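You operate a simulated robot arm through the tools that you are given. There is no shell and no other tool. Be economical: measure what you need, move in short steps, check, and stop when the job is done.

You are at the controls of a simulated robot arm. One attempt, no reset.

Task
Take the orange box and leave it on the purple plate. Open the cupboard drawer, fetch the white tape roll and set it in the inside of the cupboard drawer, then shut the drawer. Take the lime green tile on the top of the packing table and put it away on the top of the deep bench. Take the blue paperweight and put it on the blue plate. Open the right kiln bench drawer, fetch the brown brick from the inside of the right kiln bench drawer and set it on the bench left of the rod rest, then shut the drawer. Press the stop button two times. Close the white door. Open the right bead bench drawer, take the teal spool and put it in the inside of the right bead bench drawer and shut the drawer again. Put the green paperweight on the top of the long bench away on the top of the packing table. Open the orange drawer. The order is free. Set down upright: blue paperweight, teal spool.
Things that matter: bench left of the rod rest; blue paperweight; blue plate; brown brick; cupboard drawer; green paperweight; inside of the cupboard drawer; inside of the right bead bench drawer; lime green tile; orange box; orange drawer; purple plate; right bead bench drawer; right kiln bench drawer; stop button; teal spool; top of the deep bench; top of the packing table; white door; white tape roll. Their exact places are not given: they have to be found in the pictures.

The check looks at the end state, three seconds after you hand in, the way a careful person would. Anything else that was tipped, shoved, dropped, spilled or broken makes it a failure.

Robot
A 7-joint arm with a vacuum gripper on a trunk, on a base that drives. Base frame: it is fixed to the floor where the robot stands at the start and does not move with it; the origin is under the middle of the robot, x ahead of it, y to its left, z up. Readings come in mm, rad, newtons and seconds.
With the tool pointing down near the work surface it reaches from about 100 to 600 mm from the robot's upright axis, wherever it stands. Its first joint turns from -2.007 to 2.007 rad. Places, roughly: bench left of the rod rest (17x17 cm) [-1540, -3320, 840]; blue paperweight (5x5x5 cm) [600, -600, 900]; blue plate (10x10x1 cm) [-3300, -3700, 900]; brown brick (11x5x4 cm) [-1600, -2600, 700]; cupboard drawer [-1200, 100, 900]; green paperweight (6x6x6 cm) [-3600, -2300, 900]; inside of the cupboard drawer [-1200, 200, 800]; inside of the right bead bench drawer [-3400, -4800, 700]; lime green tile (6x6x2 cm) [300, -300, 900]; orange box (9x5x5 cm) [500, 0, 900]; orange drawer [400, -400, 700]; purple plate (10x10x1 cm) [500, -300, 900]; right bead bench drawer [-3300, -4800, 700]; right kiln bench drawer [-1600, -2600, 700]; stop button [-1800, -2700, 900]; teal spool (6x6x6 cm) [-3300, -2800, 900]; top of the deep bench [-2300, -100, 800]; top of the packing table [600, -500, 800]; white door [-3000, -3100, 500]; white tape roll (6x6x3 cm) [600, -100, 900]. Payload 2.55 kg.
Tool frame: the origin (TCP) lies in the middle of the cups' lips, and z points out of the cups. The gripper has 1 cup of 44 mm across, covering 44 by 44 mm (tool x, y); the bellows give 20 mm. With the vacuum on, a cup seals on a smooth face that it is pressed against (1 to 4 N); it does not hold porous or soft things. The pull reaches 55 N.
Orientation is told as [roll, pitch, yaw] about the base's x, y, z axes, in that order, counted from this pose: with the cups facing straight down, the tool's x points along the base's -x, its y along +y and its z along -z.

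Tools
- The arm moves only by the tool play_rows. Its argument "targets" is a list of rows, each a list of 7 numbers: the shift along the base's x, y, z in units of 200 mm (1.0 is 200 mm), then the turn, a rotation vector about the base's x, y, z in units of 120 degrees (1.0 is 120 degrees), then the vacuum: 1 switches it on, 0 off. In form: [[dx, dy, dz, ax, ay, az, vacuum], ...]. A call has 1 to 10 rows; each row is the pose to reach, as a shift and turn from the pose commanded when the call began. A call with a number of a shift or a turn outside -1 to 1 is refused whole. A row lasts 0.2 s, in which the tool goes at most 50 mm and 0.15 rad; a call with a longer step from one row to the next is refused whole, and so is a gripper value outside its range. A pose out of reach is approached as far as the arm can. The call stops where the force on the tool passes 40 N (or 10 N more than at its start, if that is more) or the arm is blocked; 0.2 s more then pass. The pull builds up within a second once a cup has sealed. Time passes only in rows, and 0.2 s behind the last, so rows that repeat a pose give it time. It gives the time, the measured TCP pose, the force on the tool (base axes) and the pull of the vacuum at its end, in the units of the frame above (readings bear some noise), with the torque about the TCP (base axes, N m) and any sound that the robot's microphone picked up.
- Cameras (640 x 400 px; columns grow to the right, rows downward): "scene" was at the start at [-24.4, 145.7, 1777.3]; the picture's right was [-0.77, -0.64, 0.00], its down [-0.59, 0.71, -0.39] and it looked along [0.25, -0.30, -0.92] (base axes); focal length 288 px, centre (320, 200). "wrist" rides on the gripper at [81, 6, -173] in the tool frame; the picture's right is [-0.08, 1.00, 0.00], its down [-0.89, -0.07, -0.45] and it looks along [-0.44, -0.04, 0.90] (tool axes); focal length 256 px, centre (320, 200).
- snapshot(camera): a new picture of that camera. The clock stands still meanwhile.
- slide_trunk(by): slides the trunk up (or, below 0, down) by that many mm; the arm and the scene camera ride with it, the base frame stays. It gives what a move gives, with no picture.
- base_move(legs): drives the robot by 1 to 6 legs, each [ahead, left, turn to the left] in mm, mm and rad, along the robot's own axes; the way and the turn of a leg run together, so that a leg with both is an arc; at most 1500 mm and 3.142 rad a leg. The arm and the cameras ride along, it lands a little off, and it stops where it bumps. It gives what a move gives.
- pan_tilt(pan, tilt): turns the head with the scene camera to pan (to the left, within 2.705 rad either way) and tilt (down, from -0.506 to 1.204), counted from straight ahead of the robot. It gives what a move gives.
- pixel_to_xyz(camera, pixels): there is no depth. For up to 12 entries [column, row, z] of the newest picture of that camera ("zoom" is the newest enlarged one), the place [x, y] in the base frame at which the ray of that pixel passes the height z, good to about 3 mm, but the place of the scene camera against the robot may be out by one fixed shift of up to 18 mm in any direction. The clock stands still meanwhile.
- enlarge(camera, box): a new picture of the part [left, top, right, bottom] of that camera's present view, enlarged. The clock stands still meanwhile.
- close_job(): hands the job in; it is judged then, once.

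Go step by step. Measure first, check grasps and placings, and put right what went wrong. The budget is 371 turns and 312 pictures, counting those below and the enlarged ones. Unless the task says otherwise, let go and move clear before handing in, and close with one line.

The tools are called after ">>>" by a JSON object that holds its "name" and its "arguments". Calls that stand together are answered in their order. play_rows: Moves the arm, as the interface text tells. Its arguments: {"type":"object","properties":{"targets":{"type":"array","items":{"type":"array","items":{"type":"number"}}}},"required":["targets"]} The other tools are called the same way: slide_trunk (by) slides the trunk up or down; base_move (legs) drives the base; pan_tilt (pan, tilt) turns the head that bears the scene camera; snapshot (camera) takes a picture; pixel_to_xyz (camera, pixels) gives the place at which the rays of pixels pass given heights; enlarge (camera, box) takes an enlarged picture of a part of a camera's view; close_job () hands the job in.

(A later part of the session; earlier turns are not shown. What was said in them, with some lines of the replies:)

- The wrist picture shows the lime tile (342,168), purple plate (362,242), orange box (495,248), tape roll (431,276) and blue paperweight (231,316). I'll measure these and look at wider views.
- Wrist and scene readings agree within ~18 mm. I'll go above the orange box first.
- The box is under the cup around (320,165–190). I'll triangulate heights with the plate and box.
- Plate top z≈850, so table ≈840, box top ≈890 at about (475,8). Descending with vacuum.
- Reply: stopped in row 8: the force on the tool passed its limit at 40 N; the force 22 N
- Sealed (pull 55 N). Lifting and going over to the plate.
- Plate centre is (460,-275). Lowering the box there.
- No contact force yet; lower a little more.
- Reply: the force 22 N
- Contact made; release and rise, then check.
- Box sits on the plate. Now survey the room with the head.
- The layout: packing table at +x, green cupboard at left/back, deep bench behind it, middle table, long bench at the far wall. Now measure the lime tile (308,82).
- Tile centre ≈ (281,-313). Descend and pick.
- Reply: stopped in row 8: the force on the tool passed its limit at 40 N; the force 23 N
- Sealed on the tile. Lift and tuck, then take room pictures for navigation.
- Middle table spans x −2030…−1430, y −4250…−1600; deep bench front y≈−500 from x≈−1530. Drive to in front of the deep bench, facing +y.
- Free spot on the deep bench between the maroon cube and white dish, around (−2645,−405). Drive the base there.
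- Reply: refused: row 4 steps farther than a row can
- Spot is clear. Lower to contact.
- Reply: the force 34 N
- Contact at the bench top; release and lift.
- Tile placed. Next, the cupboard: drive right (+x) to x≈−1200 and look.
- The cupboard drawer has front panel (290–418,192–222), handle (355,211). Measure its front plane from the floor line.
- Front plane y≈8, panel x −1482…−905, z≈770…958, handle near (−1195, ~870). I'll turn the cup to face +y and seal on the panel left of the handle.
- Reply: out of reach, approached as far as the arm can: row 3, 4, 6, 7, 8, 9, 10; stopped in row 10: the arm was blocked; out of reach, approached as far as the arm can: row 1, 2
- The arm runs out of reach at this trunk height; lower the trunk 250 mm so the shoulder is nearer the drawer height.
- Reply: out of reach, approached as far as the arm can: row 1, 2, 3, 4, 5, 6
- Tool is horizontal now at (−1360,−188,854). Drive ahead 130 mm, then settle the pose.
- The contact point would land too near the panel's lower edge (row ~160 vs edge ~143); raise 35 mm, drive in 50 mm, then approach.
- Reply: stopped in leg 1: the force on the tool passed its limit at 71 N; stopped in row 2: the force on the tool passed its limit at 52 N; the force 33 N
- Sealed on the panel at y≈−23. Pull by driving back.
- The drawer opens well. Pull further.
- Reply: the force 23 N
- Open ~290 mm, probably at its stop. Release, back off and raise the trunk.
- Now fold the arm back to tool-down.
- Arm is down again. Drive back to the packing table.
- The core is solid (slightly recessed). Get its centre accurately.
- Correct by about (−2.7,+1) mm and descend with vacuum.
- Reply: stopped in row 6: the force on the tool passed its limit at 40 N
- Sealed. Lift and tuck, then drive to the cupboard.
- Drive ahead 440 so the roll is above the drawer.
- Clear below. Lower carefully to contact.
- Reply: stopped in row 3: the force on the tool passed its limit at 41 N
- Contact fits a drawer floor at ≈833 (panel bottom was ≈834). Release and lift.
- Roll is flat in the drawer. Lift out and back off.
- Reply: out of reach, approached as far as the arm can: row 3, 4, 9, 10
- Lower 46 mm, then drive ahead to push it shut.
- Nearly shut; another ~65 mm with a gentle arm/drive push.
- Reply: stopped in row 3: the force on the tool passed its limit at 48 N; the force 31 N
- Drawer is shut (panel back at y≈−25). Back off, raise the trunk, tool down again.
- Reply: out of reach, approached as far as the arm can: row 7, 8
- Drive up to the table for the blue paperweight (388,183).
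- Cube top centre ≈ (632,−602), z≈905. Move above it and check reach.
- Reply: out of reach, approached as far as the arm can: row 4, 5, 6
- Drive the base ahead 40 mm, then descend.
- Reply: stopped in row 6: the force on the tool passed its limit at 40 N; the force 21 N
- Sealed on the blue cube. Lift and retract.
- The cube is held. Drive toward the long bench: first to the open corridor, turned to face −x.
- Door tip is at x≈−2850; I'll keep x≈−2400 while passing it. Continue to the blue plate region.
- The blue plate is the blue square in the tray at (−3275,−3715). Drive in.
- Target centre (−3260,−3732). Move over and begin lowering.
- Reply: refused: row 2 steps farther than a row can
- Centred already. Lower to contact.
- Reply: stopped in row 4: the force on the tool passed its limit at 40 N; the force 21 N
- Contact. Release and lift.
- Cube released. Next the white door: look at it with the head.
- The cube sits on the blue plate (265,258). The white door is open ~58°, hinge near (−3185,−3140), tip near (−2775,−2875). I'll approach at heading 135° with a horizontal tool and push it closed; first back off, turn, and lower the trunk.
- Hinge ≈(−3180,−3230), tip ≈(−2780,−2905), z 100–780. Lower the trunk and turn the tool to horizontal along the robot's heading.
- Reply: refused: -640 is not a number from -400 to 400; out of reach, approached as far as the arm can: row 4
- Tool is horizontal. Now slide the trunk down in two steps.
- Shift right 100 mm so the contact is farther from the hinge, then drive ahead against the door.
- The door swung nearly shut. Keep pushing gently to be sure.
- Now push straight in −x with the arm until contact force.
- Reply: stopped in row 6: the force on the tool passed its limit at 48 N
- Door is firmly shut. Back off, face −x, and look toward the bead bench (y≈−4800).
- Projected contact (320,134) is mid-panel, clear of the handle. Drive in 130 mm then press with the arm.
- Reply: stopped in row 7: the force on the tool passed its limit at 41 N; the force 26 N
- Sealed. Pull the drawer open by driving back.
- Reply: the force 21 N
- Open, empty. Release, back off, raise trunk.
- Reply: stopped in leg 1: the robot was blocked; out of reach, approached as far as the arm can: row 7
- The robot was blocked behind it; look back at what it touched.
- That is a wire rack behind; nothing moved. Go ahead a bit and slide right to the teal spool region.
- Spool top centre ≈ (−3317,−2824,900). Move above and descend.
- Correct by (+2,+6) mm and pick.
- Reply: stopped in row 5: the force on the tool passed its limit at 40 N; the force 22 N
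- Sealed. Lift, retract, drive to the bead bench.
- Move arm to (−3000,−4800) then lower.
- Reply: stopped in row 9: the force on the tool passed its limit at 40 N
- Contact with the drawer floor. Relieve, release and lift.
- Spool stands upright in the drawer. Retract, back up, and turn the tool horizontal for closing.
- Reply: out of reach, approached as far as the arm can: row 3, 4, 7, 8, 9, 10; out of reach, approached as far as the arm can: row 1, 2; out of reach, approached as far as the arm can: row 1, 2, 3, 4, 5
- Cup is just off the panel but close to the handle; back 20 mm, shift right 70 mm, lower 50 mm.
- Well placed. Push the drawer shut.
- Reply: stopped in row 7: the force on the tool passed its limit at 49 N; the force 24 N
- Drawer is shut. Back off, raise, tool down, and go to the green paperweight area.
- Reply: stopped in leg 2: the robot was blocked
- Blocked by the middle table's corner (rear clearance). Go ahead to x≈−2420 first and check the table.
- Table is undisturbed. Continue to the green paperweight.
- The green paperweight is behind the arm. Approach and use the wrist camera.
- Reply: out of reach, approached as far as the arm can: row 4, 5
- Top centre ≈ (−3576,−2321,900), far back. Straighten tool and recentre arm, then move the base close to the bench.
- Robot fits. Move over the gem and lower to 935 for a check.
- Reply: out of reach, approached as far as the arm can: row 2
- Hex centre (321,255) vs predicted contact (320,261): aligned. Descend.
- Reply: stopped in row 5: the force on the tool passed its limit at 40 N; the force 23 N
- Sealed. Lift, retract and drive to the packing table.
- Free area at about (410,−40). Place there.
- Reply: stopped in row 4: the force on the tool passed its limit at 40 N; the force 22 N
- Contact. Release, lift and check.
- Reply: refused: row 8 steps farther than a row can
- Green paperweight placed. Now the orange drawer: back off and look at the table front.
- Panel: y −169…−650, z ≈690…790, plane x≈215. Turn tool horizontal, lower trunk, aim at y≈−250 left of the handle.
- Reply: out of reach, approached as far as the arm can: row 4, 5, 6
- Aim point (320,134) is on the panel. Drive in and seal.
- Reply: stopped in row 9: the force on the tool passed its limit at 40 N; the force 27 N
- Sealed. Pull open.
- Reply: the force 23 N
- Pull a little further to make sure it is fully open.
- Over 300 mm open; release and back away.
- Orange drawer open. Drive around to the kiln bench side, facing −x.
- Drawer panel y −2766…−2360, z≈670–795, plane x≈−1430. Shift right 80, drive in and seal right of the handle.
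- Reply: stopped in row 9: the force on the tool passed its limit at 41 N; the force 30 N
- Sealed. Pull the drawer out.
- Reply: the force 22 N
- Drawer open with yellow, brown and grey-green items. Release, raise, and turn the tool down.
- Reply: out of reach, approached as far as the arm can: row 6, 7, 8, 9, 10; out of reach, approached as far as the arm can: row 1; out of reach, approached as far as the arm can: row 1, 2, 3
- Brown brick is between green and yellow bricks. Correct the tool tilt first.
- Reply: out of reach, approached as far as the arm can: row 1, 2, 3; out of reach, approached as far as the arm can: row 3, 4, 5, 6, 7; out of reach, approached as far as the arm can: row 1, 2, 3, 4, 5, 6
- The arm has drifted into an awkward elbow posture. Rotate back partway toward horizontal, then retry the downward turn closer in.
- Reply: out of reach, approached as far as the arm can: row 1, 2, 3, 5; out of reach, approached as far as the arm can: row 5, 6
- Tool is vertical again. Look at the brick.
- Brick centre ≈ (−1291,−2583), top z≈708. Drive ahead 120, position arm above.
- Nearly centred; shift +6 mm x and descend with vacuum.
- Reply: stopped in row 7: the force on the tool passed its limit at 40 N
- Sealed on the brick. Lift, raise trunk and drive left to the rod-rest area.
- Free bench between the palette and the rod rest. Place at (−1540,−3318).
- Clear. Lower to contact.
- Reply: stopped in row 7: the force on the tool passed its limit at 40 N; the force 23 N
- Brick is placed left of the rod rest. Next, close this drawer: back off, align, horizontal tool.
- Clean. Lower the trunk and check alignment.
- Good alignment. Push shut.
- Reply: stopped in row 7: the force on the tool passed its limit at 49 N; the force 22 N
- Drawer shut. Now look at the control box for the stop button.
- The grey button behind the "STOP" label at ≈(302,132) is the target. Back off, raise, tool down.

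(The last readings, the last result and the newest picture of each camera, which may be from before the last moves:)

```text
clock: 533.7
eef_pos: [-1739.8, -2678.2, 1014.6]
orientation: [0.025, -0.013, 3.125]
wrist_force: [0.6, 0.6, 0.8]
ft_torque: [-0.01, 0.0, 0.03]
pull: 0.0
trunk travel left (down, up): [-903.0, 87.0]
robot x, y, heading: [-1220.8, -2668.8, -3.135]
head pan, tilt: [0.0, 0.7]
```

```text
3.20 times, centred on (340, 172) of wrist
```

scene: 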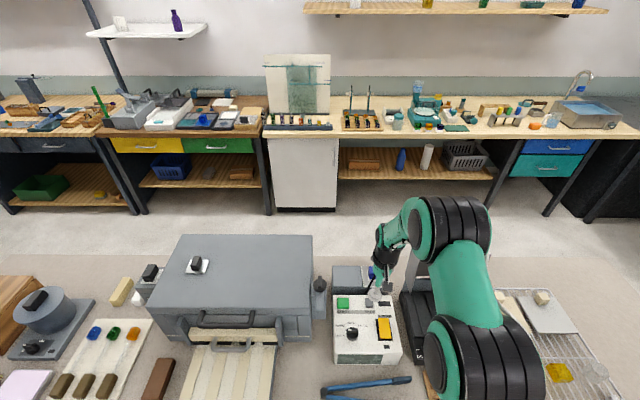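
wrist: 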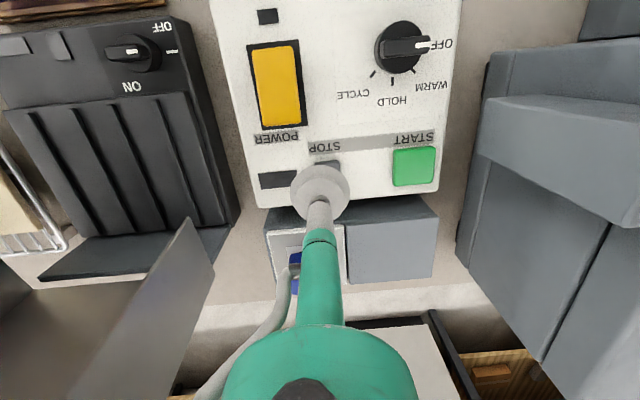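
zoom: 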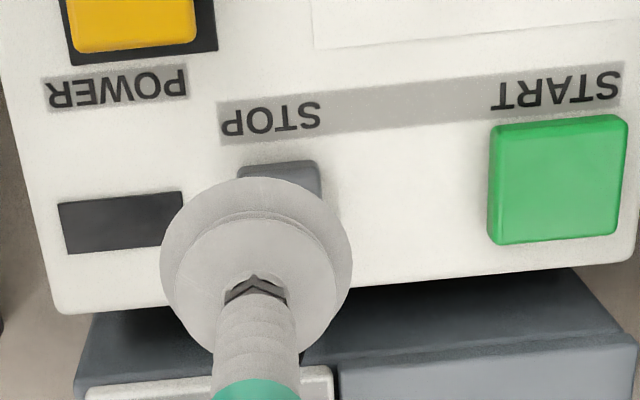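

The box top is higher (~950). Button centre ≈ (−1748,−2686). Move above it and press slowly.

>>> {"name": "play_rows", "arguments": {"targets": [[-0.04, -0.037, -0.08, 0, 0, 0, 0], [-0.04, -0.037, -0.15, 0, 0, 0, 0], [-0.04, -0.037, -0.15, 0, 0, 0, 0]]}}

>>> {"name": "enlarge", "arguments": {"camera": "wrist", "box": [240, 110, 440, 235]}}

```text
clock: 534.5
eef_pos: [-1748.3, -2686.5, 984.7]
orientation: [0.024, -0.014, 3.126]
wrist_force: [0.6, -0.1, 0.0]
ft_torque: [-0.02, -0.06, 0.01]
pull: 0.1
trunk travel left (down, up): [-903.0, 87.0]
robot x, y, heading: [-1221.8, -2668.8, -3.134]
head pan, tilt: [0.0, 0.7]
```

```text
3.20 times, centred on (340, 172) of wrist
```

zoom: 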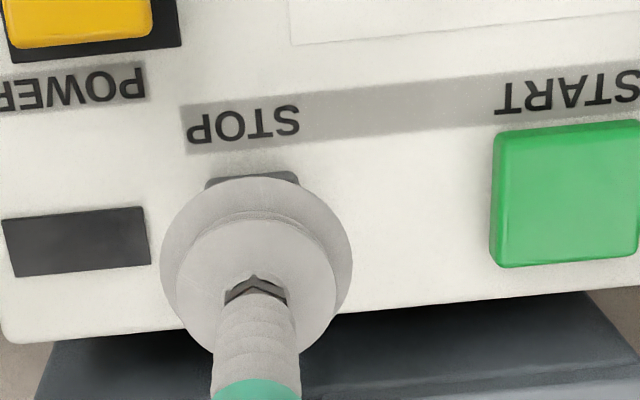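

Aligned (button centre col 252 vs cup 256). Press down slowly without vacuum.

>>> {"name": "play_rows", "arguments": {"targets": [[0, 0, -0.05, 0, 0, 0, 0], [0, 0, -0.1, 0, 0, 0, 0], [0, 0, -0.13, 0, 0, 0, 0], [0, 0, -0.16, 0, 0, 0, 0], [0, 0, -0.18, 0, 0, 0, 0], [0, 0, -0.2, 0, 0, 0, 0], [0, 0, -0.22, 0, 0, 0, 0], [0, 0, -0.24, 0, 0, 0, 0], [0, 0, -0.26, 0, 0, 0, 0]]}}

```text
clock: 536.5
eef_pos: [-1746.9, -2687.6, 932.5]
orientation: [0.024, -0.015, 3.127]
wrist_force: [-1.0, 0.7, 3.5]
ft_torque: [0.01, 0.01, 0.04]
pull: 0.0
trunk travel left (down, up): [-903.0, 87.0]
robot x, y, heading: [-1222.4, -2669.3, -3.142]
head pan, tilt: [0.0, 0.7]
heard: click
```

A click was heard at z≈932. Rise fully, then press once more.

>>> {"name": "play_rows", "arguments": {"targets": [[0, 0, 0.1, 0, 0, 0, 0], [0, 0, 0.2, 0, 0, 0, 0], [0, 0, 0.2, 0, 0, 0, 0], [0, 0, 0.2, 0, 0, 0, 0]]}}

>>> {"name": "enlarge", "arguments": {"camera": "wrist", "box": [240, 110, 440, 235]}}

```text
clock: 537.5
eef_pos: [-1746.5, -2685.8, 973.1]
orientation: [0.023, -0.016, 3.128]
wrist_force: [-0.2, -0.1, 0.5]
ft_torque: [0.0, 0.03, 0.02]
pull: 0.1
trunk travel left (down, up): [-903.0, 87.0]
robot x, y, heading: [-1221.2, -2668.8, -3.133]
head pan, tilt: [0.0, 0.7]
```

```text
3.20 times, centred on (340, 172) of wrist
```

zoom: 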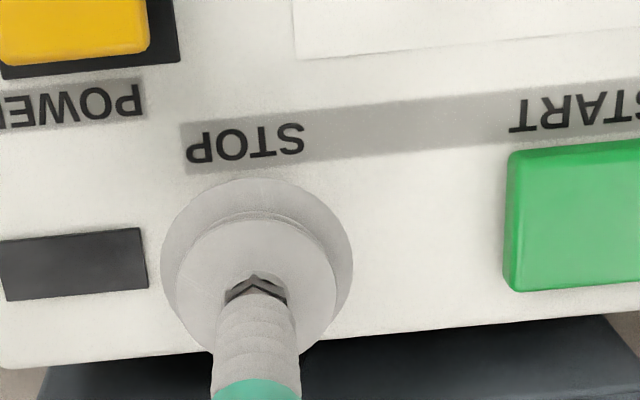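

>>> {"name": "play_rows", "arguments": {"targets": [[0, 0, -0.06, 0, 0, 0, 0], [0, 0, -0.1, 0, 0, 0, 0], [0, 0, -0.13, 0, 0, 0, 0], [0, 0, -0.16, 0, 0, 0, 0], [0, 0, -0.18, 0, 0, 0, 0], [0, 0, -0.195, 0, 0, 0, 0], [0, 0, -0.205, 0, 0, 0, 0]]}}

```text
clock: 539.1
eef_pos: [-1748.0, -2685.8, 931.6]
orientation: [0.024, -0.016, 3.125]
wrist_force: [0.1, -0.2, 3.9]
ft_torque: [0.0, 0.0, -0.01]
pull: 0.1
trunk travel left (down, up): [-903.0, 87.0]
robot x, y, heading: [-1222.1, -2665.1, -3.139]
head pan, tilt: [0.0, 0.7]
heard: click
```

Second click heard: two presses done. Rise clear and back off.

>>> {"name": "play_rows", "arguments": {"targets": [[0, 0, 0.1, 0, 0, 0, 0], [0, 0, 0.3, 0, 0, 0, 0], [0, 0, 0.5, 0, 0, 0, 0], [0, 0, 0.7, 0, 0, 0, 0], [0.1, 0, 0.85, 0, 0, 0, 0], [0.3, 0, 0.9, 0, 0, 0, 0], [0.5, 0, 0.9, 0, 0, 0, 0], [0.7, 0, 0.9, 0, 0, 0, 0]]}}

>>> {"name": "base_move", "arguments": {"legs": [[-600, 0, 0]]}}

>>> {"name": "pan_tilt", "arguments": {"pan": 0.2, "tilt": 0.5}}

>>> {"name": "snapshot", "arguments": {"camera": "scene"}}

```text
clock: 540.9
eef_pos: [-1606.8, -2684.0, 1111.0]
orientation: [0.024, -0.017, 3.126]
wrist_force: [0.4, 0.5, 0.4]
ft_torque: [0.0, 0.02, 0.03]
pull: 0.1
trunk travel left (down, up): [-903.0, 87.0]
robot x, y, heading: [-1221.4, -2669.3, -3.138]
head pan, tilt: [0.0, 0.7]
```

```text
clock: 544.3
eef_pos: [-1012.5, -2679.4, 1110.5]
orientation: [0.025, -0.013, 3.126]
wrist_force: [0.2, 1.0, -0.3]
ft_torque: [-0.01, 0.02, 0.0]
pull: 0.0
trunk travel left (down, up): [-903.0, 87.0]
robot x, y, heading: [-623.5, -2664.9, -3.136]
head pan, tilt: [0.0, 0.7]
```

```text
clock: 545.0
eef_pos: [-1011.5, -2679.0, 1110.8]
orientation: [0.026, -0.014, 3.125]
wrist_force: [-0.4, -1.1, 0.4]
ft_torque: [-0.01, -0.02, 0.01]
pull: 0.0
trunk travel left (down, up): [-903.0, 87.0]
robot x, y, heading: [-626.9, -2663.0, -3.136]
head pan, tilt: [0.201, 0.499]
```

```text
162 pictures are left
```

scene: 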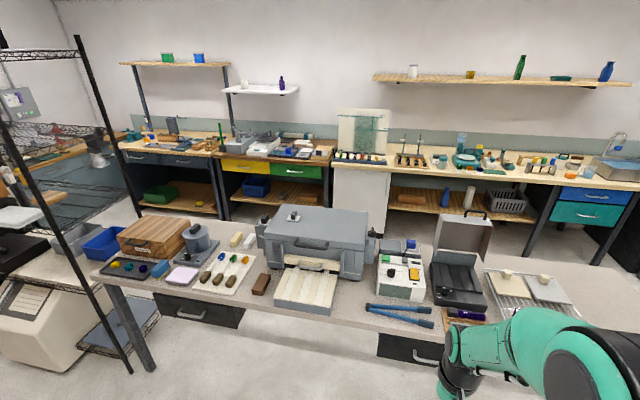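

>>> {"name": "enlarge", "arguments": {"camera": "scene", "box": [110, 120, 430, 230]}}

>>> {"name": "enlarge", "arguments": {"camera": "scene", "box": [150, 190, 470, 370]}}

>>> {"name": "pan_tilt", "arguments": {"pan": -2.2, "tilt": 0.4}}

>>> {"name": "snapshot", "arguments": {"camera": "scene"}}

```text
2.00 times, centred on (270, 175) of scene
```

zoom: 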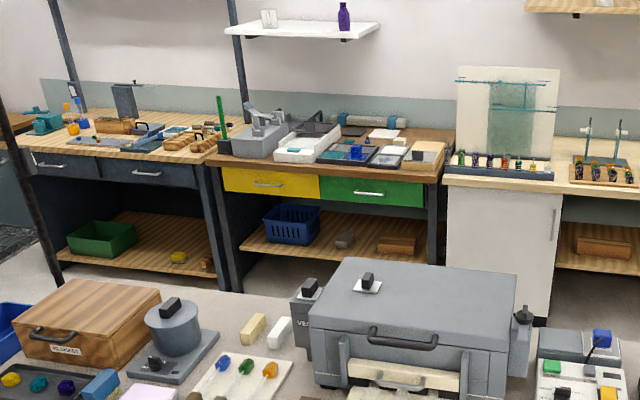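

```text
2.00 times, centred on (310, 280) of scene
```

zoom: 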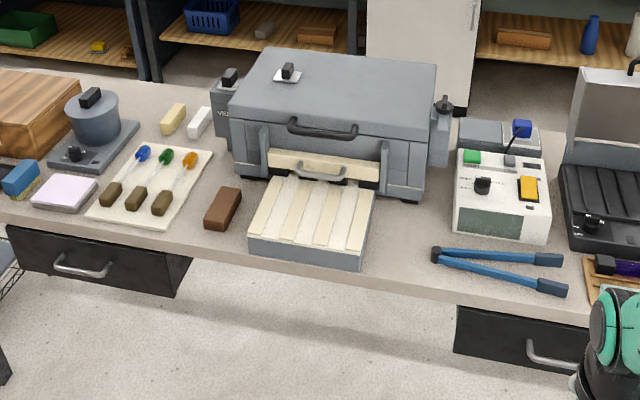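

```text
clock: 547.2
eef_pos: [-1010.8, -2680.0, 1111.5]
orientation: [0.024, -0.014, 3.126]
wrist_force: [-0.2, 0.9, 0.0]
ft_torque: [0.0, -0.01, -0.03]
pull: 0.0
trunk travel left (down, up): [-903.0, 87.0]
robot x, y, heading: [-622.0, -2664.9, -3.132]
head pan, tilt: [-2.201, 0.4]
```

```text
159 pictures are left
```

scene: 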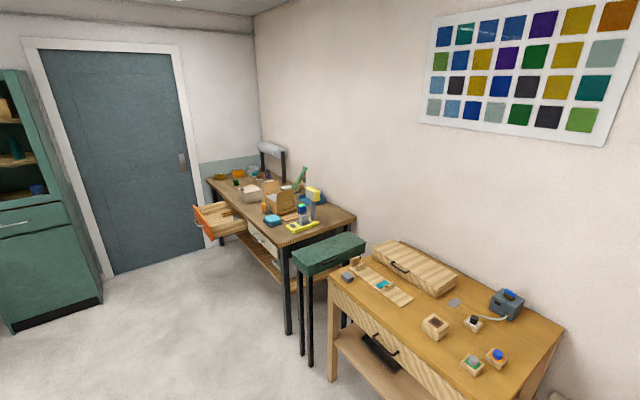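

The final views show every item in place: kiln, bead and cupboard drawers shut, orange drawer open, door closed, brick beside the rod rest, and nothing tipped. Handing in.

>>> {"name": "close_job", "arguments": {}}

```text
The job is handed in.
```

I finished all the tasks and handed the job in. The last pictures show the items I could see in place and nothing tipped. The items inside the shut drawers and the lime green tile were last checked right after I set them down.
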